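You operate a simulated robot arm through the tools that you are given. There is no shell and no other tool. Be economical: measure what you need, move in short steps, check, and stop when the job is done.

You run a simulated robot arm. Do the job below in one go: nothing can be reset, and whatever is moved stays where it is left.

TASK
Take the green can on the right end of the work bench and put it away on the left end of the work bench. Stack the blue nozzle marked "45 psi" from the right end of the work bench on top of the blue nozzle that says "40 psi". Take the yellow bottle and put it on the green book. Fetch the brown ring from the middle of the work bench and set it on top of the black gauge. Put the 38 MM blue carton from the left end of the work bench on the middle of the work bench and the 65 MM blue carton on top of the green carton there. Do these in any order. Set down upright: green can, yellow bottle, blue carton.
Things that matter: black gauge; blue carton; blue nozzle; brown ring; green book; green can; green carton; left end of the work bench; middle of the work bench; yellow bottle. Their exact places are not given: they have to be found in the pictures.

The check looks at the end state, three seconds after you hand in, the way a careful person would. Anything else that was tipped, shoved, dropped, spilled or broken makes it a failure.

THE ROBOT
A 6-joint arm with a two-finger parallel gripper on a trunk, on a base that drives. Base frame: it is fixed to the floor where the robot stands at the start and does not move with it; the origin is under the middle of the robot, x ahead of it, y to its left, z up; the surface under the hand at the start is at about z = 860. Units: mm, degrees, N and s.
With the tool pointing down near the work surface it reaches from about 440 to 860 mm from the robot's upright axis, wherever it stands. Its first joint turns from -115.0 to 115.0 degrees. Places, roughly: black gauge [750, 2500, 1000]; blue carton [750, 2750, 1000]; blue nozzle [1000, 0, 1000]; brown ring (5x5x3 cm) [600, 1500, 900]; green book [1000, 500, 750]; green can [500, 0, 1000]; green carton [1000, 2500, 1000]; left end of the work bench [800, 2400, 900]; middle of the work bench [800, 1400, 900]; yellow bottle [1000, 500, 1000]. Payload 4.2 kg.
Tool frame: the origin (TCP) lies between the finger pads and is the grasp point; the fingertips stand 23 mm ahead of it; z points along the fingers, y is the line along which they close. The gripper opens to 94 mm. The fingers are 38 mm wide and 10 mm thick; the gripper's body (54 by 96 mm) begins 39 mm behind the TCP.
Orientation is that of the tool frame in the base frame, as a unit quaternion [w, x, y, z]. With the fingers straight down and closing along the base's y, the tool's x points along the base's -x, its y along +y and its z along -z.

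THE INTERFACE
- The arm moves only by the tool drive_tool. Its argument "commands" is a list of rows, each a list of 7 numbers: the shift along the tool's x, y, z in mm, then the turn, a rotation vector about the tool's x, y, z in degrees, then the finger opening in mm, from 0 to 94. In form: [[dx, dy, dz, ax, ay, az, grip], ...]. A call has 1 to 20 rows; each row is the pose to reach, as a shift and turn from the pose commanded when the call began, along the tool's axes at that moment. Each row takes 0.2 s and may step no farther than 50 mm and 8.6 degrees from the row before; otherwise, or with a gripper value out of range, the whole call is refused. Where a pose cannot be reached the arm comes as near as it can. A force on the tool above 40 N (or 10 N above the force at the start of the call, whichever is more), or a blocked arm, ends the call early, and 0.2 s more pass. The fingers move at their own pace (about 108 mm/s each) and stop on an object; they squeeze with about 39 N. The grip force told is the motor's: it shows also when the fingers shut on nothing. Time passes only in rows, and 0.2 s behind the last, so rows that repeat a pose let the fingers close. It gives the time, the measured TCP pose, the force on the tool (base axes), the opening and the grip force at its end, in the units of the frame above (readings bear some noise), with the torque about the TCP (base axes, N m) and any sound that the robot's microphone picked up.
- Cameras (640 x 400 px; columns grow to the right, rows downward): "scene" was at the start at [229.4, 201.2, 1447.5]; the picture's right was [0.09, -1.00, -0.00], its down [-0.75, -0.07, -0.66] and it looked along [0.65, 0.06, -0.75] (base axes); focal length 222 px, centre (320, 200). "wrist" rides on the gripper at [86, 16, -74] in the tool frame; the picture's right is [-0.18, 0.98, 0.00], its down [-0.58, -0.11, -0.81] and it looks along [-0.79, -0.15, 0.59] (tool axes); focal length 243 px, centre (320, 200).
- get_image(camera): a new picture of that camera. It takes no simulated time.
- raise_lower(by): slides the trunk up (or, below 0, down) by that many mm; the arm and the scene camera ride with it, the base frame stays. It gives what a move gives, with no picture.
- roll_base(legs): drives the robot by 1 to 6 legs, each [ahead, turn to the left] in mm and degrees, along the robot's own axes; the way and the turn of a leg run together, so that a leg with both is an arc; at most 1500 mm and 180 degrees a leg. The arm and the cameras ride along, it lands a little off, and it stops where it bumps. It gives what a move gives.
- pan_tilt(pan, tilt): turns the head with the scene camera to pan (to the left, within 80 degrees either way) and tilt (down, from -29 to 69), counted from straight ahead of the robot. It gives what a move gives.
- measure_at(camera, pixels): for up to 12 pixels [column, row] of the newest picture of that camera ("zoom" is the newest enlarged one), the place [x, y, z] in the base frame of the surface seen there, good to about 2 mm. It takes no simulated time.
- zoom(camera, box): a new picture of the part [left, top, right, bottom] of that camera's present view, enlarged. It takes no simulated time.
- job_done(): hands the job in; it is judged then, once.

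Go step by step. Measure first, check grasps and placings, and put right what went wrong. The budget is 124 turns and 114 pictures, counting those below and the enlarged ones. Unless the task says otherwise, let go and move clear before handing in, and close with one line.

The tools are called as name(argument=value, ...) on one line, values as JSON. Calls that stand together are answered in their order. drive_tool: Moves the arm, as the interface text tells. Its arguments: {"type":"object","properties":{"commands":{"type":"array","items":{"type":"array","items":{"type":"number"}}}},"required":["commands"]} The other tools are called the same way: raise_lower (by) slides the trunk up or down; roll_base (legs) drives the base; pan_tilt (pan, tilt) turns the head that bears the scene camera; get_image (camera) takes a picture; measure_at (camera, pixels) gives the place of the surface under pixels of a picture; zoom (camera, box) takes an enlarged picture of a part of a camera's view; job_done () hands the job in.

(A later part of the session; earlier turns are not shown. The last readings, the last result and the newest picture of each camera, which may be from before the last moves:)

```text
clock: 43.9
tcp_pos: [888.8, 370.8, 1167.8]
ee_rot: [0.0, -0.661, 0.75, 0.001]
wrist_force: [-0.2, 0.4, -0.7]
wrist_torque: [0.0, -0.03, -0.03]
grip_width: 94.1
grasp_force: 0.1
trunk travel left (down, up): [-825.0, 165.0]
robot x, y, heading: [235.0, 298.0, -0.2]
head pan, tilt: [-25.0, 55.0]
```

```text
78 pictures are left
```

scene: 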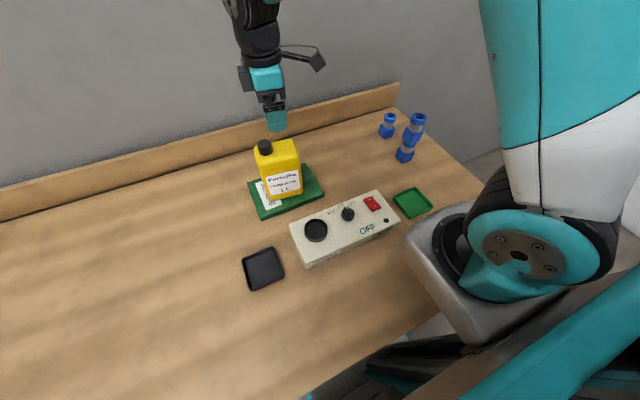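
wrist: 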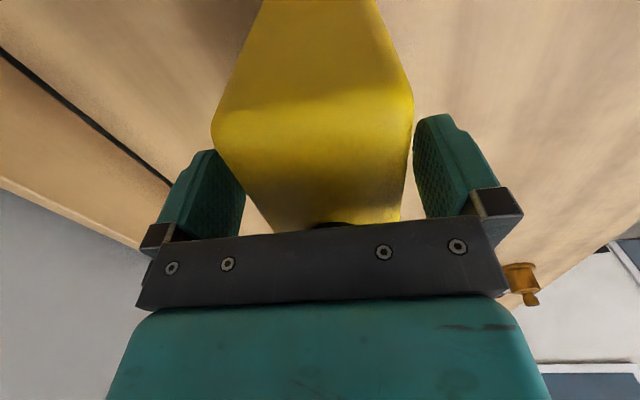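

Bottle stands on the book. Now retract the arm, and drive back to the start spot for the can.

drive_tool(commands=[[0, 0, -40, 0, 0, 0, 94], [0, 0, -80, 0, 0, 0, 94], [16, 8, -112, 0, 0, 8, 94], [32, 16, -112, 0, 0, 16, 94], [48, 24, -112, 0, 0, 24, 94], [64, 32, -112, 0, 0, 32, 94], [80, 40, -112, 0, 0, 40, 94], [96, 48, -112, 0, 0, 48, 94], [112, 56, -112, 0, 0, 56, 94], [128, 64, -112, 0, 0, 64, 94], [150, 72, -112, 0, 0, 72, 94], [175, 83, -112, 0, 0, 80, 94], [175, 83, -112, 0, 0, 83, 94]])

roll_base(legs=[[-130, 0], [0, 50], [-392, 0], [0, -50], [150, 0]])

pan_tilt(pan=-25, tilt=60)

get_image(camera="scene")

```text
clock: 46.7
tcp_pos: [783.1, 206.8, 1282.9]
ee_rot: [0.0, 0.003, 1.0, 0.0]
wrist_force: [-0.2, -0.8, -1.6]
wrist_torque: [-0.01, 0.0, 0.02]
grip_width: 94.3
grasp_force: 0.0
trunk travel left (down, up): [-825.0, 165.0]
robot x, y, heading: [235.1, 293.2, 0.0]
head pan, tilt: [-25.0, 55.0]
```

```text
clock: 55.5
tcp_pos: [562.8, -88.8, 1280.9]
ee_rot: [0.001, 0.002, 1.0, 0.001]
wrist_force: [-0.1, 0.4, 0.3]
wrist_torque: [-0.01, -0.01, 0.0]
grip_width: 94.0
grasp_force: 0.0
trunk travel left (down, up): [-825.0, 165.0]
robot x, y, heading: [14.9, 2.3, -0.2]
head pan, tilt: [-25.0, 55.0]
```

```text
clock: 56.1
tcp_pos: [562.4, -89.5, 1282.1]
ee_rot: [0.0, 0.002, 1.0, 0.0]
wrist_force: [-0.8, 0.8, -0.3]
wrist_torque: [0.01, 0.0, -0.01]
grip_width: 94.2
grasp_force: 0.0
trunk travel left (down, up): [-825.0, 165.0]
robot x, y, heading: [15.0, 2.3, 0.0]
head pan, tilt: [-25.0, 60.0]
```

```text
77 pictures are left
```

scene: 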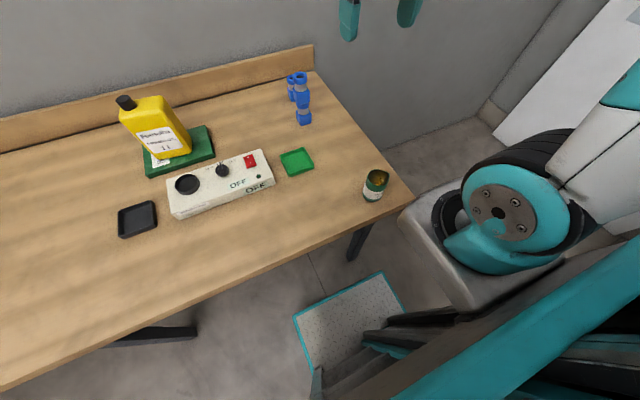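

zoom(camera="scene", box=[340, 150, 420, 220])

measure_at(camera="scene", pixels=[[368, 175], [387, 177], [378, 171], [376, 189], [372, 200], [378, 180], [364, 190], [383, 197]])

```text
5.71 times, centred on (380, 185) of scene
```

zoom: 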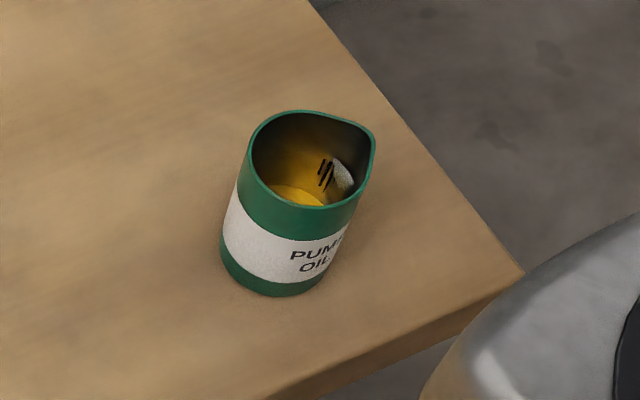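

```text
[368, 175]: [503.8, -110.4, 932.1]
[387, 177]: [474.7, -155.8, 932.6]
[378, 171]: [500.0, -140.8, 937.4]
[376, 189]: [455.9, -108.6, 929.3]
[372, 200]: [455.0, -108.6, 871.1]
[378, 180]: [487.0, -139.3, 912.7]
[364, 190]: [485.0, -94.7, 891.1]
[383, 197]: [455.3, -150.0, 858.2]
```

measure_at(camera="zoom", pixels=[[252, 140], [372, 140], [300, 113], [310, 206], [262, 190], [350, 190], [350, 122], [270, 120], [300, 195], [238, 200], [265, 290]])

```text
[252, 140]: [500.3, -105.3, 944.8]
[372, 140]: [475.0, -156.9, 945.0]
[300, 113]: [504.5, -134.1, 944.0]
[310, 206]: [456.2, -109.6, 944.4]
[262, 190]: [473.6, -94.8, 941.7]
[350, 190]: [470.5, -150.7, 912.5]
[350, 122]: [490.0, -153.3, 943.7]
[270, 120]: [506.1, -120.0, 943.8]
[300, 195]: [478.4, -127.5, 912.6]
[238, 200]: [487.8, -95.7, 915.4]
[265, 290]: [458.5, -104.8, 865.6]
```

The can is open with oil inside: rim centre ≈(479,-125), z 944, spout toward -y. I'll grip along x, coming straight down.

drive_tool(commands=[[8, -4, 25, 0, 0, -8.2, 94], [16, -7, 50, 0, 0, -16.4, 94], [24, -11, 75, 0, 0, -24.6, 94], [32, -14, 100, 0, 0, -32.8, 94], [40, -18, 125, 0, 0, -41, 94], [48, -21, 150, 0, 0, -49.2, 94], [56, -25, 175, 0, 0, -57.4, 94], [64, -28, 200, 0, 0, -65.6, 94], [72, -32, 225, 0, 0, -73.8, 94], [80, -35, 250, 0, 0, -82, 94], [83, -36, 270, 0, 0, -90, 94], [83, -36, 270, 0, 0, -90, 94]])

get_image(camera="wrist")

```text
clock: 58.7
tcp_pos: [501.1, -127.2, 1007.8]
ee_rot: [0.001, -0.707, 0.707, 0.0]
wrist_force: [0.3, -0.9, 0.2]
wrist_torque: [-0.05, -0.02, 0.0]
grip_width: 93.8
grasp_force: 0.2
out of reach, approached as far as the arm can: row 8, 9, 10, 11, 12
trunk travel left (down, up): [-825.0, 165.0]
robot x, y, heading: [16.7, 3.4, 0.0]
head pan, tilt: [-25.0, 60.0]
```

```text
75 pictures are left
```

wrist: 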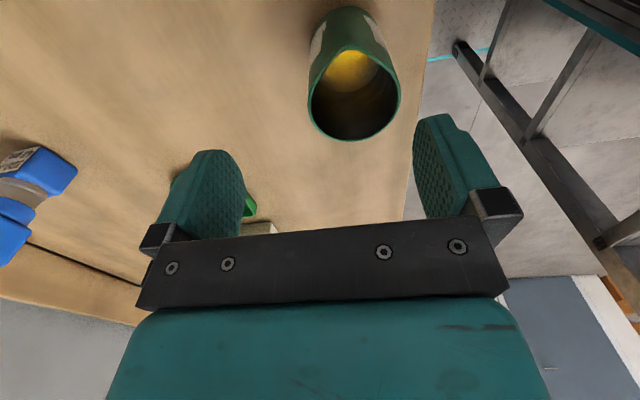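

The can is 20 mm too close for the arm; measure it from the wrist view, then back the base 50 mm.

measure_at(camera="wrist", pixels=[[310, 88], [399, 85], [350, 139], [320, 122], [385, 122], [350, 48]])

roll_base(legs=[[-50, 0]])

```text
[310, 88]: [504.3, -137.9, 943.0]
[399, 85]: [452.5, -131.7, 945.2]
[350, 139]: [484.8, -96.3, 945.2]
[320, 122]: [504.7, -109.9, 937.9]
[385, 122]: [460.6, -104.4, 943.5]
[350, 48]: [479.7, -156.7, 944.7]
```

```text
clock: 59.6
tcp_pos: [451.3, -126.9, 1007.9]
ee_rot: [0.0, -0.706, 0.708, 0.001]
wrist_force: [0.0, 0.0, 0.7]
wrist_torque: [-0.03, -0.02, -0.02]
grip_width: 94.0
grasp_force: 0.0
trunk travel left (down, up): [-825.0, 165.0]
robot x, y, heading: [-33.2, 5.6, -0.1]
head pan, tilt: [-25.0, 60.0]
```

drive_tool(commands=[[-2, -27, 0, 0, 0, 0, 94], [-2, -27, 0, 0, 0, 0, 94]])

get_image(camera="wrist")

```text
clock: 60.2
tcp_pos: [478.7, -127.1, 1007.4]
ee_rot: [-0.001, -0.706, 0.708, 0.001]
wrist_force: [-0.5, -1.1, -0.1]
wrist_torque: [0.02, -0.01, -0.01]
grip_width: 94.1
grasp_force: 0.1
trunk travel left (down, up): [-825.0, 165.0]
robot x, y, heading: [-32.1, -0.0, -0.2]
head pan, tilt: [-25.0, 60.0]
```

```text
74 pictures are left
```

wrist: 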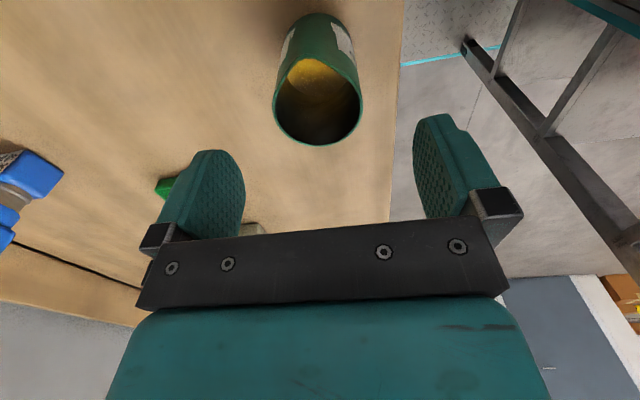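

Centred (rim 273–362 about col 318). Descend to z≈912, close and lift a bit.

drive_tool(commands=[[-1, 0, 40, 0, 0, 0, 94], [-1, 0, 75, 0, 0, 0, 94], [-1, 0, 95, 0, 0, 0, 94], [-1, 0, 95, 0, 0, 0, 60], [-1, 0, 95, 0, 0, 0, 0], [-1, 0, 95, 0, 0, 0, 0], [-1, 0, 95, 0, 0, 0, 0], [-1, 0, 85, 0, 0, 0, 0], [-1, 0, 65, 0, 0, 0, 0]])

get_image(camera="wrist")

get_image(camera="scene")

```text
clock: 62.2
tcp_pos: [478.3, -123.4, 942.2]
ee_rot: [0.0, -0.706, 0.708, 0.0]
wrist_force: [1.0, 0.0, -2.5]
wrist_torque: [0.0, 0.04, -0.01]
grip_width: 56.5
grasp_force: 39.2
trunk travel left (down, up): [-825.0, 165.0]
robot x, y, heading: [-33.3, 1.2, 0.0]
head pan, tilt: [-25.0, 60.0]
```

```text
73 pictures are left
```

wrist: 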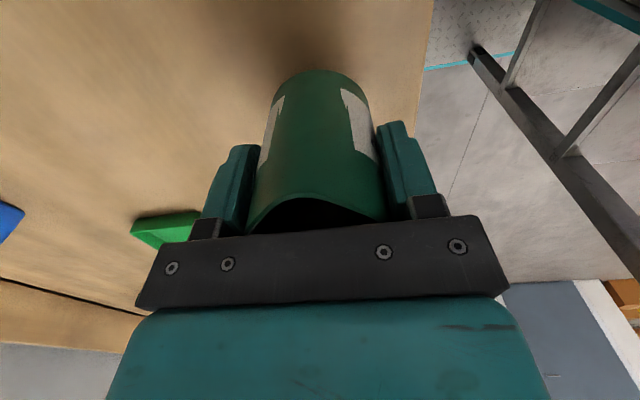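

```text
72 pictures are left
```

scene: 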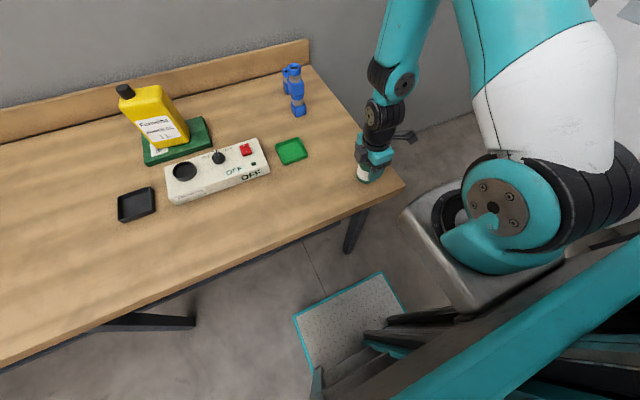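

Can is held. Raise it gently and look left along the driving way.

drive_tool(commands=[[0, 0, -30, 0, 0, 0, 0], [0, 0, -60, 0, 0, 0, 0], [0, 0, -90, 0, 0, 0, 0], [0, -6, -120, 0, 0, 0, 0], [0, -12, -150, 0, 0, 0, 0], [0, -20, -180, 0, 0, 0, 0], [0, -28, -210, 0, 0, 0, 0], [0, -36, -240, 0, 0, 0, 0], [0, -40, -260, 0, 0, 0, 0]])

pan_tilt(pan=75, tilt=30)

get_image(camera="scene")

```text
clock: 64.2
tcp_pos: [516.7, -123.5, 1203.5]
ee_rot: [0.0, -0.706, 0.709, 0.001]
wrist_force: [0.2, 0.6, -1.7]
wrist_torque: [0.03, 0.03, -0.01]
grip_width: 56.8
grasp_force: 39.0
trunk travel left (down, up): [-825.0, 165.0]
robot x, y, heading: [-35.6, 4.1, -0.2]
head pan, tilt: [-25.0, 60.0]
```

```text
clock: 66.0
tcp_pos: [517.3, -122.1, 1203.6]
ee_rot: [0.0, -0.706, 0.708, 0.001]
wrist_force: [-1.0, 1.0, -1.4]
wrist_torque: [-0.03, 0.0, -0.02]
grip_width: 56.6
grasp_force: 38.7
trunk travel left (down, up): [-825.0, 165.0]
robot x, y, heading: [-33.9, 0.7, -0.3]
head pan, tilt: [75.0, 30.0]
```

```text
71 pictures are left
```

scene: 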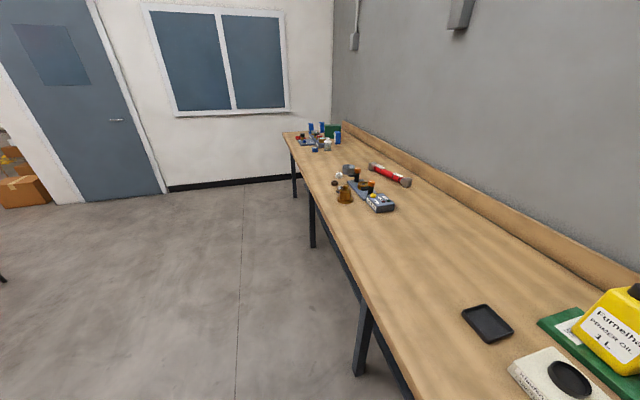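

The way along the bench is clear. Measure the bench's far end, legs and wall.

measure_at(camera="scene", pixels=[[290, 136], [294, 195], [312, 240], [360, 370], [240, 181], [344, 195], [327, 148], [331, 133]])

zoom(camera="scene", box=[270, 110, 420, 220])

```text
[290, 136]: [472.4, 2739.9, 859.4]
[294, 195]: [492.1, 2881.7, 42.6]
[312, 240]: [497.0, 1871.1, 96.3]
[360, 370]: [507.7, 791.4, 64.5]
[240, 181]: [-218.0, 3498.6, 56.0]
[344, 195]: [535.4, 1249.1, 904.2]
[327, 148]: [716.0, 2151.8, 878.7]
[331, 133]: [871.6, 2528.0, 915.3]
```

```text
3.64 times, centred on (345, 165) of scene
```

zoom: 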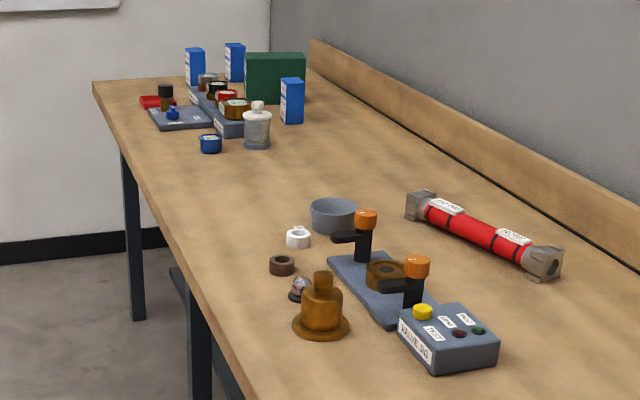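

Clear: legs at y≈790, 1871, 2881. Drive to y≈2380 with a standoff to look.

roll_base(legs=[[-200, 0], [0, 90], [1190, 0], [1190, 0], [0, -90], [240, 0]])

pan_tilt(pan=0, tilt=42)

get_image(camera="scene")

```text
clock: 87.9
tcp_pos: [528.2, 2230.1, 1203.3]
ee_rot: [0.0, -0.706, 0.708, 0.0]
wrist_force: [0.1, -0.1, -1.6]
wrist_torque: [-0.03, 0.02, 0.01]
grip_width: 56.6
grasp_force: 38.8
trunk travel left (down, up): [-825.0, 165.0]
robot x, y, heading: [-25.0, 2355.0, 0.0]
head pan, tilt: [75.0, 30.0]
```

```text
clock: 89.3
tcp_pos: [529.6, 2229.9, 1203.9]
ee_rot: [0.0, -0.706, 0.708, 0.001]
wrist_force: [0.0, 0.7, -1.9]
wrist_torque: [0.02, 0.03, -0.04]
grip_width: 56.7
grasp_force: 38.8
trunk travel left (down, up): [-825.0, 165.0]
robot x, y, heading: [-23.7, 2353.5, 0.1]
head pan, tilt: [0.0, 42.0]
```

```text
69 pictures are left
```

scene: 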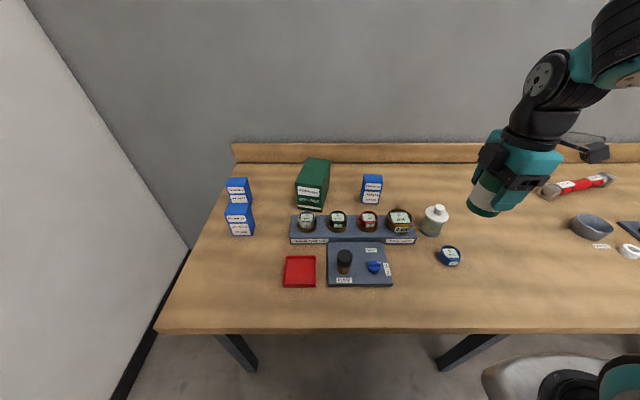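

zoom(camera="scene", box=[210, 150, 330, 240])

zoom(camera="scene", box=[330, 160, 480, 290])

measure_at(camera="scene", pixels=[[160, 322], [350, 318], [415, 270], [480, 290], [250, 255], [450, 222], [430, 310], [400, 160], [315, 163], [312, 205]])

```text
4.44 times, centred on (270, 195) of scene
```

zoom: 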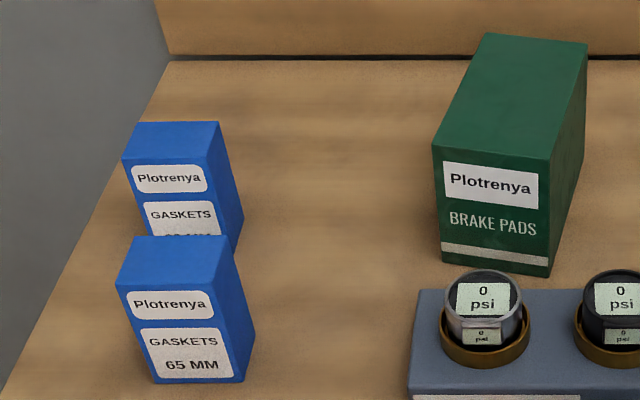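

```text
3.08 times, centred on (405, 225) of scene
```

zoom: 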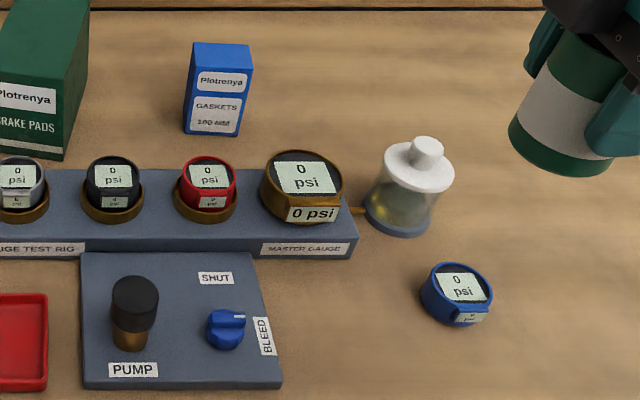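

```text
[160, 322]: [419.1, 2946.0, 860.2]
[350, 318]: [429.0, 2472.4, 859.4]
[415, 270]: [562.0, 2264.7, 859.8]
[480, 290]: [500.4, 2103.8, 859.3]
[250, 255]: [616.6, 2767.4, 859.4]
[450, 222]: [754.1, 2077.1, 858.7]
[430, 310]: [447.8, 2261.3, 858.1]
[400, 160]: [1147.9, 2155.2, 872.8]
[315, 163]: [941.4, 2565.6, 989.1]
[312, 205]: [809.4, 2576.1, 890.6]
```

Left front carton is "65 MM", the right one "100 MM", so the rear-left should be 38 MM (check later). I'll put the can at a free spot near (570,2790): carry over first.

drive_tool(commands=[[-40, -3, 0, 0, 0, 0, 0], [-80, -6, 0, 0, 0, 0, 0], [-120, -9, 0, 0, 0, 0, 0], [-160, -12, 0, 0, 0, 0, 0], [-200, -15, 0, 0, 0, 0, 0], [-240, -18, 0, 0, 0, 0, 0], [-280, -21, 0, 0, 0, 0, 0], [-320, -24, 0, 0, 0, 0, 0], [-360, -27, 0, 0, 0, 0, 0], [-400, -30, 0, 0, 0, 0, 0], [-440, -33, 0, 0, 0, 0, 0], [-480, -36, 0, 0, 0, 0, 0], [-520, -39, 0, 0, 0, 0, 0], [-550, -41, 0, 0, 0, 0, 0], [-560, -41, 0, 0, 0, 0, 0], [-560, -41, 40, 0, 0, 0, 0], [-560, -41, 80, 0, 0, 0, 0], [-560, -41, 120, 0, 0, 0, 0], [-560, -41, 160, 0, 0, 0, 0]])

get_image(camera="scene")

```text
clock: 93.3
tcp_pos: [567.4, 2792.0, 1044.0]
ee_rot: [-0.001, -0.707, 0.708, 0.0]
wrist_force: [-0.7, -0.6, -2.3]
wrist_torque: [0.02, 0.0, 0.0]
grip_width: 56.9
grasp_force: 39.2
trunk travel left (down, up): [-825.0, 165.0]
robot x, y, heading: [-25.6, 2355.4, 0.0]
head pan, tilt: [0.0, 42.0]
```

```text
66 pictures are left
```

scene: 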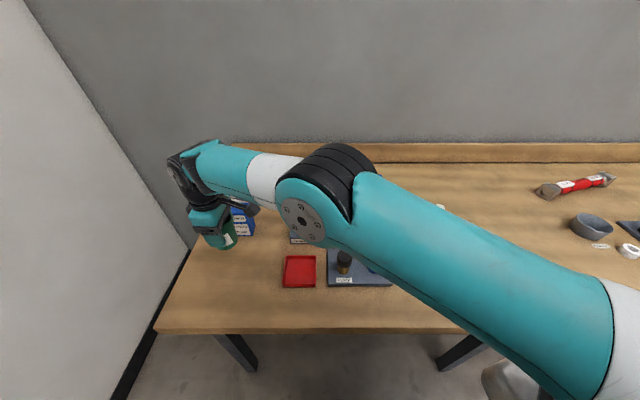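

drive_tool(commands=[[0, 0, 40, 0, 0, 0, 0], [0, 0, 80, 0, 0, 0, 0], [0, 0, 110, 0, 0, 0, 0], [0, 0, 122, 0, 0, 0, 0], [0, 0, 126, 0, 0, 0, 0], [0, 0, 128, 0, 0, 0, 0], [0, 0, 130, 0, 0, 0, 0], [0, 0, 131, 0, 0, 0, 0]])

zoom(camera="scene", box=[160, 170, 280, 300])

```text
clock: 95.2
tcp_pos: [570.3, 2790.1, 912.5]
ee_rot: [0.0, -0.706, 0.708, 0.001]
wrist_force: [-0.4, 0.6, -1.5]
wrist_torque: [0.0, 0.02, -0.02]
grip_width: 56.9
grasp_force: 39.0
trunk travel left (down, up): [-825.0, 165.0]
robot x, y, heading: [-22.8, 2352.0, 0.1]
head pan, tilt: [0.0, 42.0]
```

```text
3.08 times, centred on (220, 235) of scene
```

zoom: 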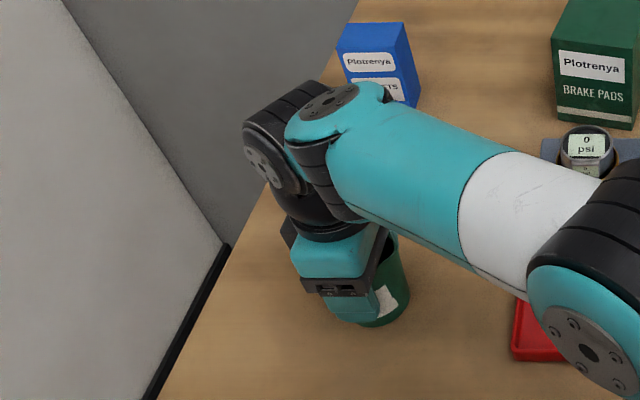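

drive_tool(commands=[[0, 0, 1, 0, 0, 0, 0], [0, 0, 2, 0, 0, 0, 0], [0, 0, 3, 0, 0, 0, 0]])

```text
clock: 96.0
tcp_pos: [570.6, 2790.7, 910.5]
ee_rot: [0.001, -0.706, 0.708, 0.0]
wrist_force: [-0.7, -3.1, 16.6]
wrist_torque: [-0.47, 0.26, 0.01]
grip_width: 56.8
grasp_force: 38.9
trunk travel left (down, up): [-825.0, 165.0]
robot x, y, heading: [-23.4, 2357.4, -0.0]
head pan, tilt: [0.0, 42.0]
```

Contact (16 N). Release and rise.

drive_tool(commands=[[0, 0, -1, 0, 0, 0, 0], [0, 0, -1, 0, 0, 0, 60], [0, 0, -1, 0, 0, 0, 70], [0, 0, -1, 0, 0, 0, 90], [0, 0, -1, 0, 0, 0, 90], [0, 0, -40, 0, 0, 0, 90], [0, 0, -85, 0, 0, 0, 90], [0, 0, -130, 0, 0, 0, 90], [0, 0, -175, 0, 0, 0, 90], [0, 0, -220, 0, 0, 0, 90], [45, 0, -265, 0, 0, 8, 90], [90, 0, -275, 0, 0, 16, 90], [135, 0, -275, 0, 0, 24, 90], [180, 0, -275, 0, 0, 32, 90], [225, 0, -275, 0, 0, 40, 90], [270, 0, -275, 0, 0, 48, 90], [310, 0, -275, 0, 0, 56, 90], [350, 0, -275, 0, 0, 64, 90], [390, 0, -275, 0, 0, 72, 90], [430, 0, -275, 0, 0, 80, 90]])

pan_tilt(pan=18, tilt=45)

get_image(camera="scene")

```text
refused: row 11 steps farther than a row can; nothing moved
```

```text
clock: 96.8
tcp_pos: [570.0, 2790.3, 911.1]
ee_rot: [0.002, -0.707, 0.707, 0.001]
wrist_force: [6.0, 1.4, 21.8]
wrist_torque: [-0.34, -0.17, 0.06]
grip_width: 56.8
grasp_force: 39.0
trunk travel left (down, up): [-825.0, 165.0]
robot x, y, heading: [-27.8, 2352.5, -0.2]
head pan, tilt: [18.0, 45.0]
```

```text
64 pictures are left
```

scene: 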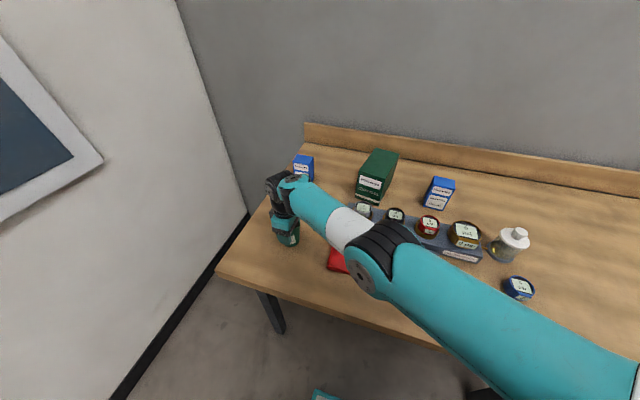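

The release call was refused (row too long); repeat it with shorter steps.

drive_tool(commands=[[0, 0, -1, 0, 0, 0, 0], [0, 0, -1, 0, 0, 0, 60], [0, 0, -1, 0, 0, 0, 70], [0, 0, -1, 0, 0, 0, 90], [0, 0, -1, 0, 0, 0, 90], [0, 0, -40, 0, 0, 0, 90], [0, 0, -85, 0, 0, 0, 90], [0, 0, -130, 0, 0, 0, 90], [0, 0, -175, 0, 0, 0, 90], [0, 0, -220, 0, 0, 0, 90], [30, 0, -250, 0, 0, 8, 90], [70, 0, -270, 0, 0, 16, 90], [115, 0, -275, 0, 0, 24, 90], [160, 0, -275, 0, 0, 32, 90], [205, 0, -275, 0, 0, 40, 90], [250, 0, -275, 0, 0, 48, 90], [290, 0, -275, 0, 0, 56, 90], [330, 0, -275, 0, 0, 64, 90], [370, 0, -275, 0, 0, 72, 90], [410, 0, -275, 0, 0, 80, 90]])

get_image(camera="scene")

zoom(camera="scene", box=[260, 140, 400, 260])

```text
clock: 101.0
tcp_pos: [570.1, 2378.5, 1184.5]
ee_rot: [0.0, -0.086, 0.996, 0.0]
wrist_force: [0.1, 0.1, 0.6]
wrist_torque: [-0.06, -0.02, 0.02]
grip_width: 90.0
grasp_force: 0.2
trunk travel left (down, up): [-825.0, 165.0]
robot x, y, heading: [-26.0, 2351.9, -0.0]
head pan, tilt: [18.0, 45.0]
```

```text
63 pictures are left
```

scene: 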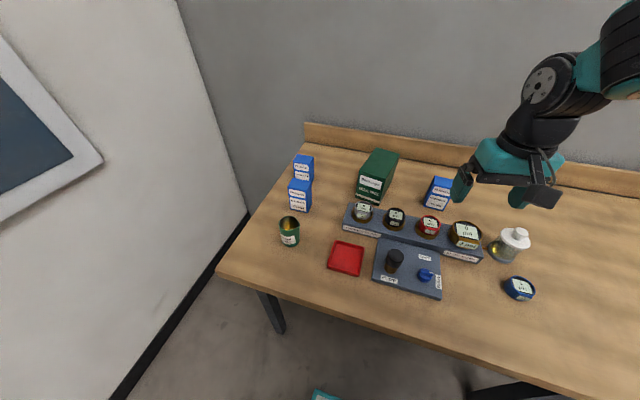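

```text
3.33 times, centred on (330, 200) of scene
```

zoom: 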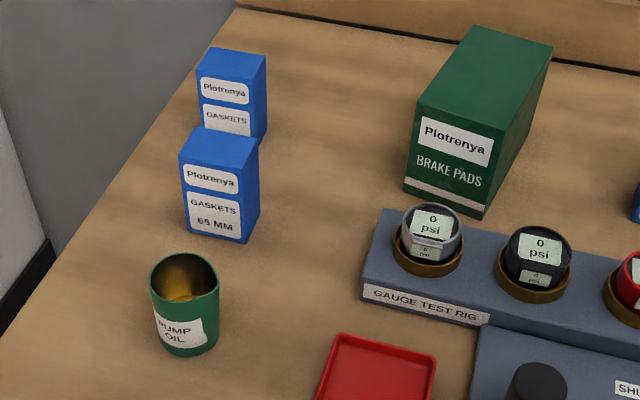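

Can stands well. Measure cartons with the zoom.

measure_at(camera="zoom", pixels=[[183, 158], [238, 166], [204, 132], [256, 142], [215, 235], [258, 190], [202, 78], [258, 85], [205, 52], [262, 60], [232, 130], [262, 100]])

measure_at(camera="zoom", pixels=[[422, 105], [502, 128], [480, 32], [548, 48], [440, 200], [490, 150], [438, 218], [435, 225], [515, 240], [545, 232], [540, 262], [540, 245]])

```text
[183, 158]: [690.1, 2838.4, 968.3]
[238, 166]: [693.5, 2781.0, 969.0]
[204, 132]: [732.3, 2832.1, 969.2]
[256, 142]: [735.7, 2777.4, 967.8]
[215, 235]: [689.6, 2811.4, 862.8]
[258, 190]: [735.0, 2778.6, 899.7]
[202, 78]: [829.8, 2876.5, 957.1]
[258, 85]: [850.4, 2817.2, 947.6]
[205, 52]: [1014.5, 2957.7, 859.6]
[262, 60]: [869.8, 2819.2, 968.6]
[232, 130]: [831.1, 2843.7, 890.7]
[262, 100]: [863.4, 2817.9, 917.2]
```

```text
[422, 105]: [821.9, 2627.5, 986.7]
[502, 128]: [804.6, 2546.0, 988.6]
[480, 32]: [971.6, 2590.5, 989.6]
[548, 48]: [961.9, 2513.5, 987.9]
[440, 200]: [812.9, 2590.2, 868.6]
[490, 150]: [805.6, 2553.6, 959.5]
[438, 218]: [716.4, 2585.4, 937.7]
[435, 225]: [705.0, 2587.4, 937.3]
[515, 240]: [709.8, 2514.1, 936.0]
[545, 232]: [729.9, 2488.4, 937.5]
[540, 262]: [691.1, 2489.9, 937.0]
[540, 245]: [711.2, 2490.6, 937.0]
```

65 carton: x 690–734, y 2780–2838, top 969; 38?: centre ≈(850,2847); green carton: centre (890,2569), top 989, yaw −12°. Drive forward 225 to bring all in reach.

roll_base(legs=[[225, 0]])

drive_tool(commands=[[0, 45, 10, 0, 0, 1, 90], [1, 90, 20, 0, 0, 2, 90], [2, 135, 30, 0, 0, 3, 90], [3, 180, 40, 0, 0, 4, 90], [4, 225, 50, 0, 0, 5, 90], [5, 270, 60, 0, 0, 6, 90], [6, 315, 70, 0, 0, 6.6, 90], [7, 360, 75, 0, 0, 6.6, 90], [7, 405, 80, 0, 0, 6.6, 90], [7, 438, 84, 0, 0, 6.6, 90], [7, 438, 84, 0, 0, 6.6, 90]])

get_image(camera="wrist")

get_image(camera="scene")

```text
clock: 102.7
tcp_pos: [800.5, 2375.1, 1184.4]
ee_rot: [-0.001, -0.083, 0.997, 0.0]
wrist_force: [0.2, -0.4, -0.5]
wrist_torque: [0.01, 0.02, -0.02]
grip_width: 90.3
grasp_force: 0.1
trunk travel left (down, up): [-825.0, 165.0]
robot x, y, heading: [204.4, 2349.1, -0.5]
head pan, tilt: [18.0, 45.0]
```

```text
clock: 105.1
tcp_pos: [725.1, 2805.6, 1100.0]
ee_rot: [0.0, -0.027, 1.0, 0.0]
wrist_force: [0.3, -0.4, 0.1]
wrist_torque: [0.03, 0.0, 0.0]
grip_width: 89.9
grasp_force: 0.1
trunk travel left (down, up): [-825.0, 165.0]
robot x, y, heading: [204.2, 2353.1, -0.2]
head pan, tilt: [18.0, 45.0]
```

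```text
61 pictures are left
```

wrist: 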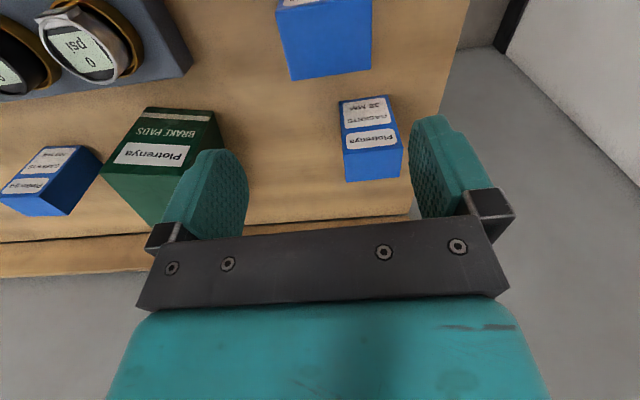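

```text
60 pictures are left
```

scene: 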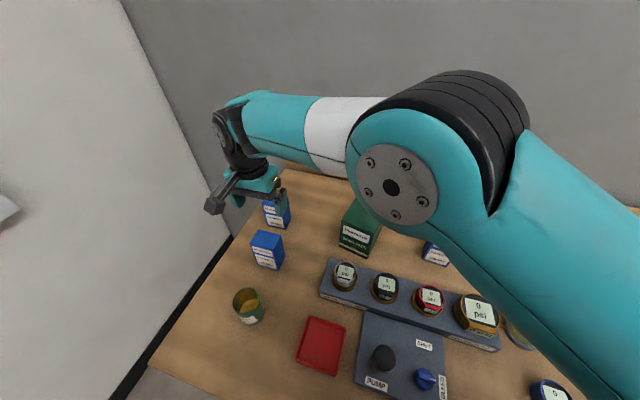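

zoom(camera="wrist", box=[260, 0, 430, 190])

measure_at(camera="wrist", pixels=[[293, 77], [369, 67], [281, 20], [370, 15], [347, 177], [399, 173], [345, 152], [402, 146], [370, 160]])

```text
2.11 times, centred on (345, 95) of wrist
```

zoom: 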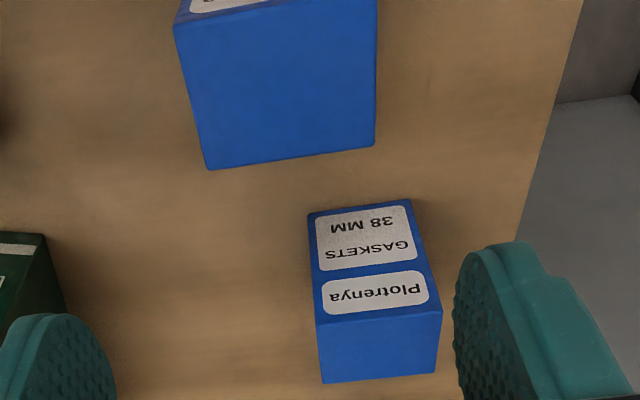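

```text
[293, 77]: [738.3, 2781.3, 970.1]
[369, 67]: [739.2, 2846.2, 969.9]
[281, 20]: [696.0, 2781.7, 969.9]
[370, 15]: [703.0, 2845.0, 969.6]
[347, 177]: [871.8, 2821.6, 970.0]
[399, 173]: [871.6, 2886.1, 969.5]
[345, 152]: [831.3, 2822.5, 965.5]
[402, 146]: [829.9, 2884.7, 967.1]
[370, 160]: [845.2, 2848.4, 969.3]
```

38 MM confirmed at the rear. 65 carton's centre from the wrist is (717,2813); shift and descend to z≈934, then close.

drive_tool(commands=[[8, 7, 30, 0, 0, 1, 90], [8, 7, 75, 0, 0, 1, 90], [8, 7, 120, 0, 0, 1, 90], [8, 7, 150, 0, 0, 1, 90], [8, 7, 166, 0, 0, 1, 90], [8, 7, 166, 0, 0, 1, 70], [8, 7, 166, 0, 0, 1, 0], [8, 7, 166, 0, 0, 1, 0], [8, 7, 166, 0, 0, 1, 0]])

get_image(camera="wrist")

```text
clock: 107.1
tcp_pos: [711.6, 2812.5, 935.0]
ee_rot: [-0.001, -0.018, 1.0, 0.0]
wrist_force: [0.2, -0.2, 0.3]
wrist_torque: [-0.02, -0.02, -0.01]
grip_width: 67.5
grasp_force: 39.0
trunk travel left (down, up): [-825.0, 165.0]
robot x, y, heading: [205.3, 2357.0, -0.4]
head pan, tilt: [18.0, 45.0]
```

```text
58 pictures are left
```

wrist: 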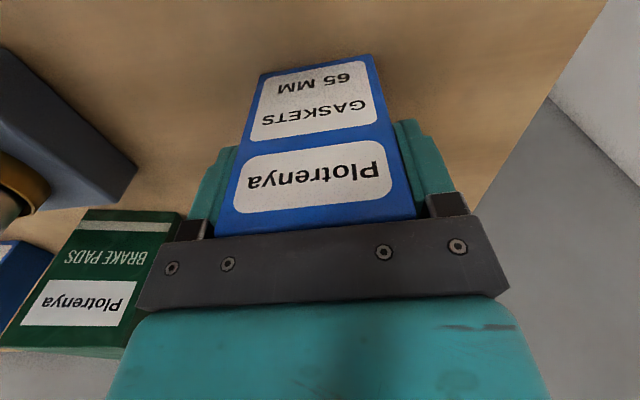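

drive_tool(commands=[[0, 0, -40, 0, 0, 0, 0], [0, 0, -80, 0, 0, 0, 0], [0, 0, -120, 0, 0, 0, 0], [0, 0, -160, 0, 0, 0, 0], [0, 0, -190, 0, 0, 0, 0], [-20, -30, -200, 0, 0, 2, 0], [-40, -60, -200, 0, 0, 4, 0], [-60, -90, -200, 0, 0, 6, 0], [-80, -120, -200, 0, 0, 8, 0], [-100, -150, -200, 0, 0, 10, 0], [-120, -180, -200, 0, 0, 12, 0], [-140, -210, -200, 0, 0, 14, 0], [-160, -240, -200, 0, 0, 14, 0], [-166, -249, -200, 0, 0, 14, 0], [-166, -249, -200, 0, 0, 14, 0]])

get_image(camera="wrist")

get_image(camera="scene")

```text
clock: 110.3
tcp_pos: [885.8, 2569.5, 1134.2]
ee_rot: [-0.001, 0.105, 0.994, 0.0]
wrist_force: [0.2, -0.4, -1.2]
wrist_torque: [0.01, 0.0, 0.0]
grip_width: 67.9
grasp_force: 39.0
trunk travel left (down, up): [-825.0, 165.0]
robot x, y, heading: [207.0, 2351.6, -0.1]
head pan, tilt: [18.0, 45.0]
```

```text
57 pictures are left
```

wrist: 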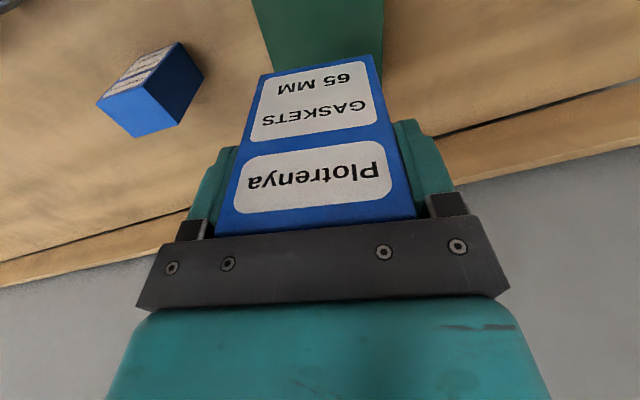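

```text
56 pictures are left
```

scene: 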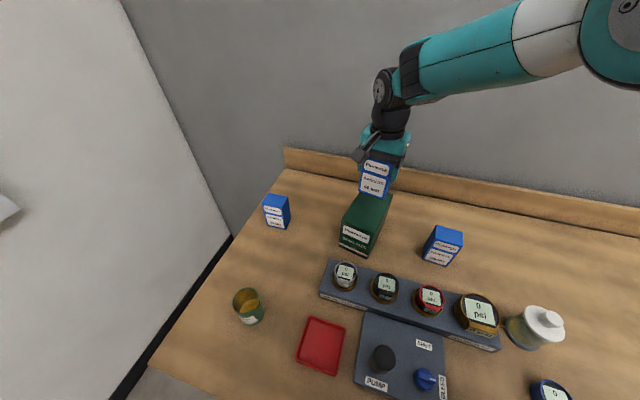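

measure_at(camera="wrist", pixels=[[258, 15], [268, 55], [382, 15], [382, 55], [255, 5], [263, 76], [370, 60]])

measure_at(camera="scene", pixels=[[345, 226], [368, 240], [358, 196], [390, 198], [362, 190], [386, 194], [375, 230], [350, 215]])

```text
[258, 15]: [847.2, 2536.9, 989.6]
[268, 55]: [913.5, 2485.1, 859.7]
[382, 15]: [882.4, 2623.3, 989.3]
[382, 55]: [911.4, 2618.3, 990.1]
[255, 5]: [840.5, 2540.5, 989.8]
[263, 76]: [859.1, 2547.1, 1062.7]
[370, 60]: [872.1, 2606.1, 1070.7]
```

```text
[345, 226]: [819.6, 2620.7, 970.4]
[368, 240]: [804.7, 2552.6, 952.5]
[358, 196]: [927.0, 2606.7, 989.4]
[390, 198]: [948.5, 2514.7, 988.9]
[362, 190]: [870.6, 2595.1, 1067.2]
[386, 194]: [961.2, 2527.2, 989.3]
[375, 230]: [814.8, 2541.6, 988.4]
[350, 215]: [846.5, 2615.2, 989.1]
```

Held carton is centred over the green one. Lower to contact.

drive_tool(commands=[[0, 1, 40, 0, 0, 0, 0], [0, 1, 58, 0, 0, 0, 0], [0, 1, 64, 0, 0, 0, 0], [0, 1, 66, 0, 0, 0, 0], [0, 1, 68, 0, 0, 0, 0], [0, 1, 69.5, 0, 0, 0, 0]])

zoom(camera="scene", box=[310, 120, 440, 260])

```text
clock: 111.7
tcp_pos: [887.4, 2572.1, 1064.5]
ee_rot: [-0.001, 0.104, 0.995, 0.001]
wrist_force: [-0.8, -0.3, -0.4]
wrist_torque: [-0.06, 0.01, -0.02]
grip_width: 67.6
grasp_force: 39.0
trunk travel left (down, up): [-825.0, 165.0]
robot x, y, heading: [207.4, 2350.8, -0.3]
head pan, tilt: [18.0, 45.0]
```

```text
2.86 times, centred on (375, 190) of scene
```

zoom: 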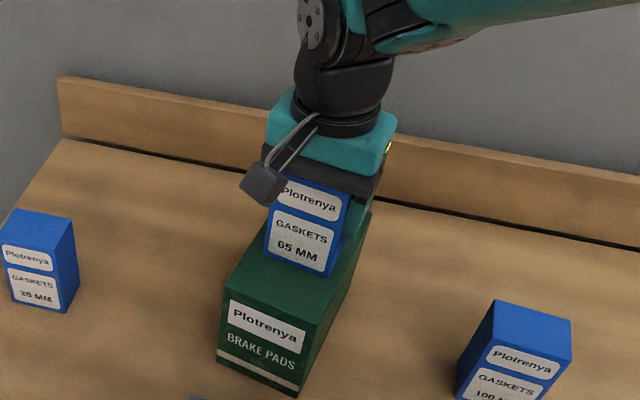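

drive_tool(commands=[[0, 0, 1, 0, 0, 0, 0], [0, 0, 2, 0, 0, 0, 0], [0, 0, 3, 0, 0, 0, 0]])

```text
clock: 112.5
tcp_pos: [886.2, 2571.3, 1063.7]
ee_rot: [0.001, 0.103, 0.995, 0.001]
wrist_force: [-3.2, 3.2, 23.6]
wrist_torque: [-0.4, 0.6, -0.06]
grip_width: 67.5
grasp_force: 38.7
trunk travel left (down, up): [-825.0, 165.0]
robot x, y, heading: [205.4, 2359.0, 0.1]
head pan, tilt: [18.0, 45.0]
```

Contact. Release, rise, and go above the 38 MM carton.

drive_tool(commands=[[0, 0, -1, 0, 0, 0, 0], [0, 0, -1, 0, 0, 0, 70], [0, 0, -1, 0, 0, 0, 78], [0, 0, -1, 0, 0, 0, 92], [0, 0, -1, 0, 0, 0, 92], [0, 0, -40, 0, 0, 0, 92], [0, 0, -80, 0, 0, 0, 92], [0, 0, -110, 0, 0, 0, 92], [14, 40, -110, 0, 0, -2, 92], [28, 80, -110, 0, 0, -4, 92], [42, 120, -110, 0, 0, -6, 92], [56, 160, -110, 0, 0, -8, 92], [70, 200, -110, 0, 0, -10, 92], [84, 240, -90, 0, 0, -12, 92], [94, 267, -60, 0, 0, -12.5, 92], [94, 267, -40, 0, 0, -12.5, 92]])

get_image(camera="wrist")

get_image(camera="scene")

```text
clock: 115.9
tcp_pos: [821.4, 2789.2, 1110.5]
ee_rot: [0.0, -0.006, 1.0, 0.0]
wrist_force: [0.8, 0.1, -0.6]
wrist_torque: [0.02, 0.0, -0.01]
grip_width: 91.9
grasp_force: 0.0
out of reach, approached as far as the arm can: row 13, 14, 15, 16
trunk travel left (down, up): [-825.0, 165.0]
robot x, y, heading: [204.4, 2350.0, -0.2]
head pan, tilt: [18.0, 45.0]
```

```text
54 pictures are left
```

wrist: 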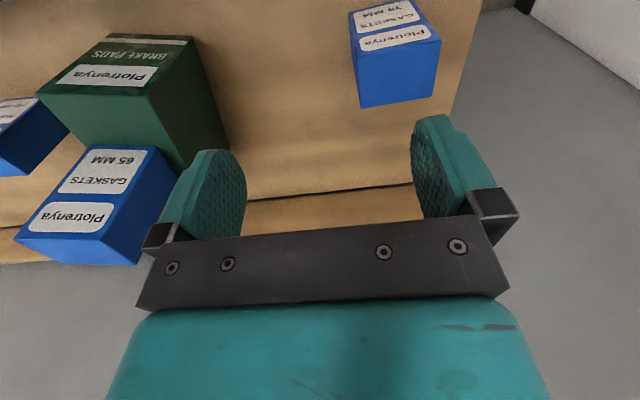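

```text
53 pictures are left
```

scene: 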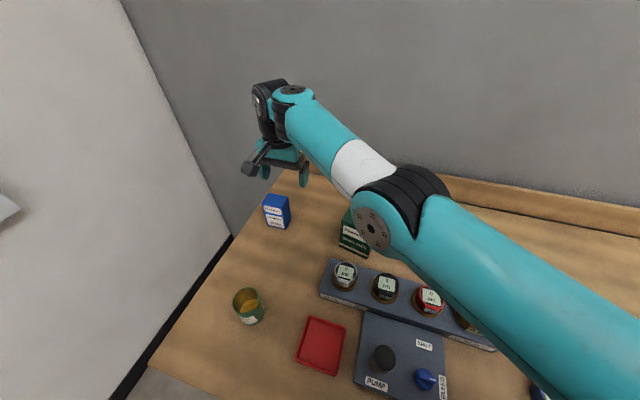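

The carton is ~65 mm out of reach; shift the base about 120 mm to the left.

roll_base(legs=[[-150, 0], [0, 40], [187, 0], [0, -40], [15, 0]])

get_image(camera="wrist")

```text
clock: 120.3
tcp_pos: [377.1, 3195.2, 1108.1]
ee_rot: [0.0, -0.344, 0.939, 0.0]
wrist_force: [0.4, -0.1, -0.3]
wrist_torque: [-0.01, 0.02, 0.0]
grip_width: 92.2
grasp_force: 0.0
trunk travel left (down, up): [-825.0, 165.0]
robot x, y, heading: [181.8, 2465.4, 39.3]
head pan, tilt: [18.0, 45.0]
stopped in leg 3: the robot was blocked; the commanded pose is now the measured one
```

```text
52 pictures are left
```

wrist: 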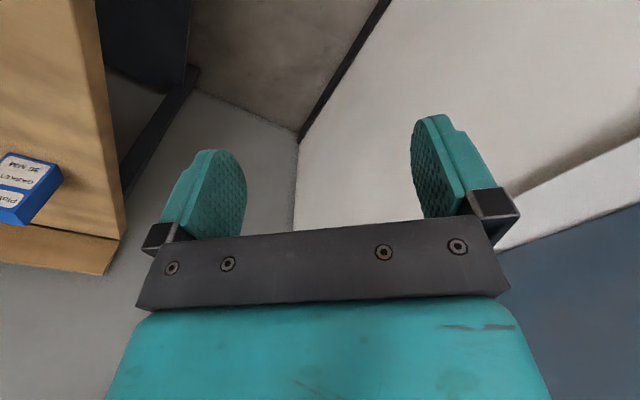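

Blocked at the very end of leg 3 (probably the bench edge). Back off slightly, straighten, then ahead.

roll_base(legs=[[-25, 0], [0, -39.3], [60, 0]])

get_image(camera="wrist")

get_image(camera="scene")

```text
clock: 123.5
tcp_pos: [831.9, 2895.0, 1110.4]
ee_rot: [0.0, -0.014, 1.0, 0.001]
wrist_force: [-0.4, 0.1, 0.8]
wrist_torque: [0.0, 0.03, -0.03]
grip_width: 92.1
grasp_force: 0.0
trunk travel left (down, up): [-825.0, 165.0]
robot x, y, heading: [221.4, 2445.1, 0.5]
head pan, tilt: [18.0, 45.0]
```

```text
51 pictures are left
```

wrist: 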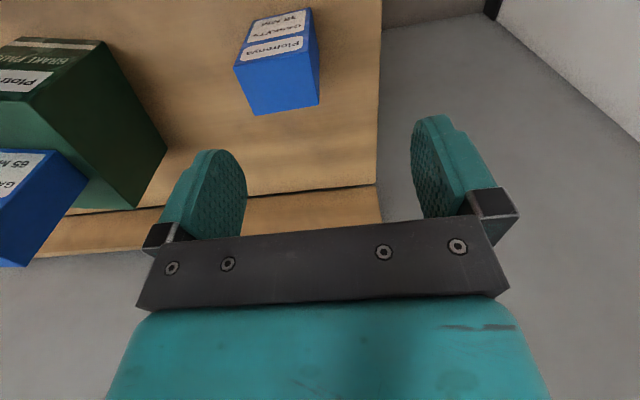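

```text
50 pictures are left
```

scene: 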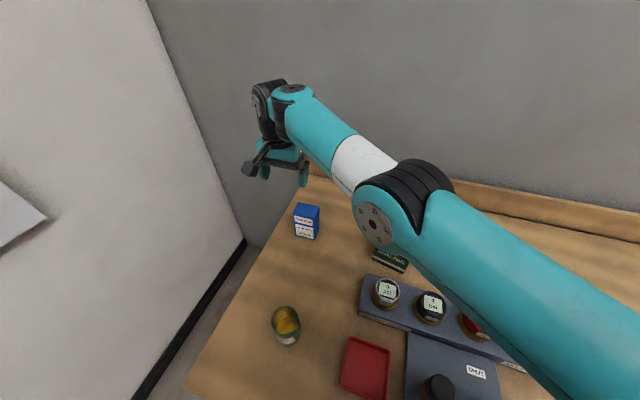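

measure_at(camera="wrist", pixels=[[252, 113], [318, 102], [237, 72], [315, 52]])

```text
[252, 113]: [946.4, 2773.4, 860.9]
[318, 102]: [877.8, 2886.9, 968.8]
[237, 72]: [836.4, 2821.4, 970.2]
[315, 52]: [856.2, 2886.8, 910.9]
```

drive_tool(commands=[[-12, -20, 20, 0, 0, 0, 92], [-23, -40, 50, 0, 0, 0, 92], [-23, -40, 80, 0, 0, 0, 92], [-23, -40, 95, 0, 0, 0, 92]])

get_image(camera="wrist")

```text
clock: 124.5
tcp_pos: [855.2, 2855.3, 1011.3]
ee_rot: [0.001, -0.013, 1.0, 0.001]
wrist_force: [0.1, -1.3, 1.4]
wrist_torque: [0.02, 0.0, 0.01]
grip_width: 92.1
grasp_force: 0.1
trunk travel left (down, up): [-825.0, 165.0]
robot x, y, heading: [217.0, 2445.8, 0.6]
head pan, tilt: [18.0, 45.0]
```

```text
49 pictures are left
```

wrist: 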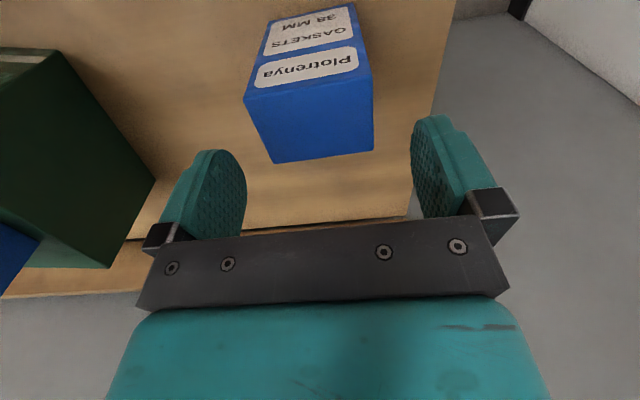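

drive_tool(commands=[[0, -3, 40, 0, 0, 0, 92], [0, -3, 76, 0, 0, 0, 92], [0, -3, 76, 0, 0, 0, 70], [0, -3, 76, 0, 0, 0, 0], [0, -3, 76, 0, 0, 0, 0], [0, -3, 76, 0, 0, 0, 0], [0, -3, 40, 0, 0, 0, 0], [0, -3, 0, 0, 0, 0, 0], [0, -3, -45, 0, 0, 0, 0], [0, -3, -90, 0, 0, 0, 0]])

get_image(camera="wrist")

```text
clock: 126.7
tcp_pos: [859.1, 2850.7, 1104.6]
ee_rot: [-0.001, -0.012, 1.0, 0.001]
wrist_force: [0.2, -0.4, -2.4]
wrist_torque: [0.0, -0.01, 0.03]
grip_width: 67.8
grasp_force: 38.5
trunk travel left (down, up): [-825.0, 165.0]
robot x, y, heading: [216.2, 2448.5, 0.6]
head pan, tilt: [18.0, 45.0]
```

```text
48 pictures are left
```

wrist: 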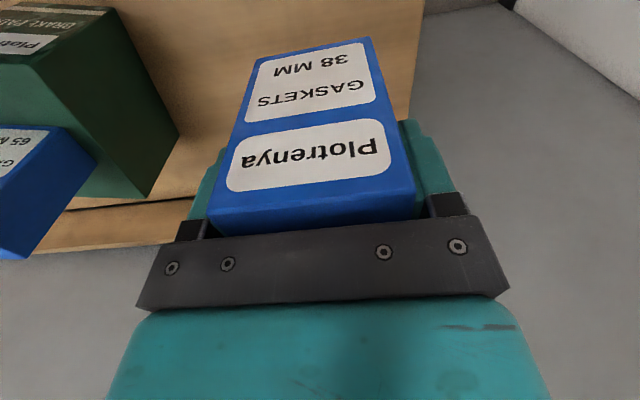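

Held. Retract in front of the stack, then drive to the middle of the bench.

drive_tool(commands=[[40, 0, -25, 0, 0, 0, 0], [80, 0, -50, 0, 0, 0, 0], [120, 0, -75, 0, 0, 0, 0], [155, 0, -95, 0, 0, 0, 0], [155, -45, -95, 0, 0, 0, 0], [155, -90, -95, 0, 0, 0, 0], [155, -135, -95, 0, 0, 0, 0], [155, -180, -95, 0, 0, 0, 0], [155, -225, -95, 0, 0, 0, 0], [150, -270, -95, 0, 0, 0, 0], [140, -315, -95, 0, 0, 0, 0], [130, -360, -95, 0, 0, 0, 0], [115, -405, -95, 0, 0, 0, 0], [100, -450, -95, 0, 0, 0, 0], [100, -490, -95, 0, 0, 0, 0]])

get_image(camera="scene")

```text
clock: 129.9
tcp_pos: [768.8, 2357.1, 1197.7]
ee_rot: [0.002, -0.014, 1.0, 0.001]
wrist_force: [-0.2, 0.7, -1.4]
wrist_torque: [-0.07, -0.02, -0.01]
grip_width: 67.7
grasp_force: 38.9
trunk travel left (down, up): [-825.0, 165.0]
robot x, y, heading: [219.6, 2451.0, 0.4]
head pan, tilt: [18.0, 45.0]
```

```text
47 pictures are left
```

scene: 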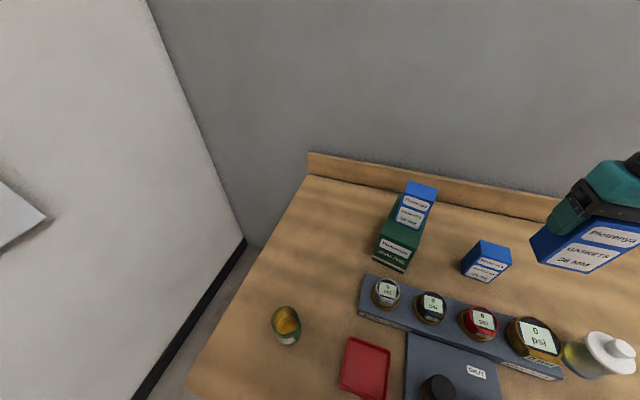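

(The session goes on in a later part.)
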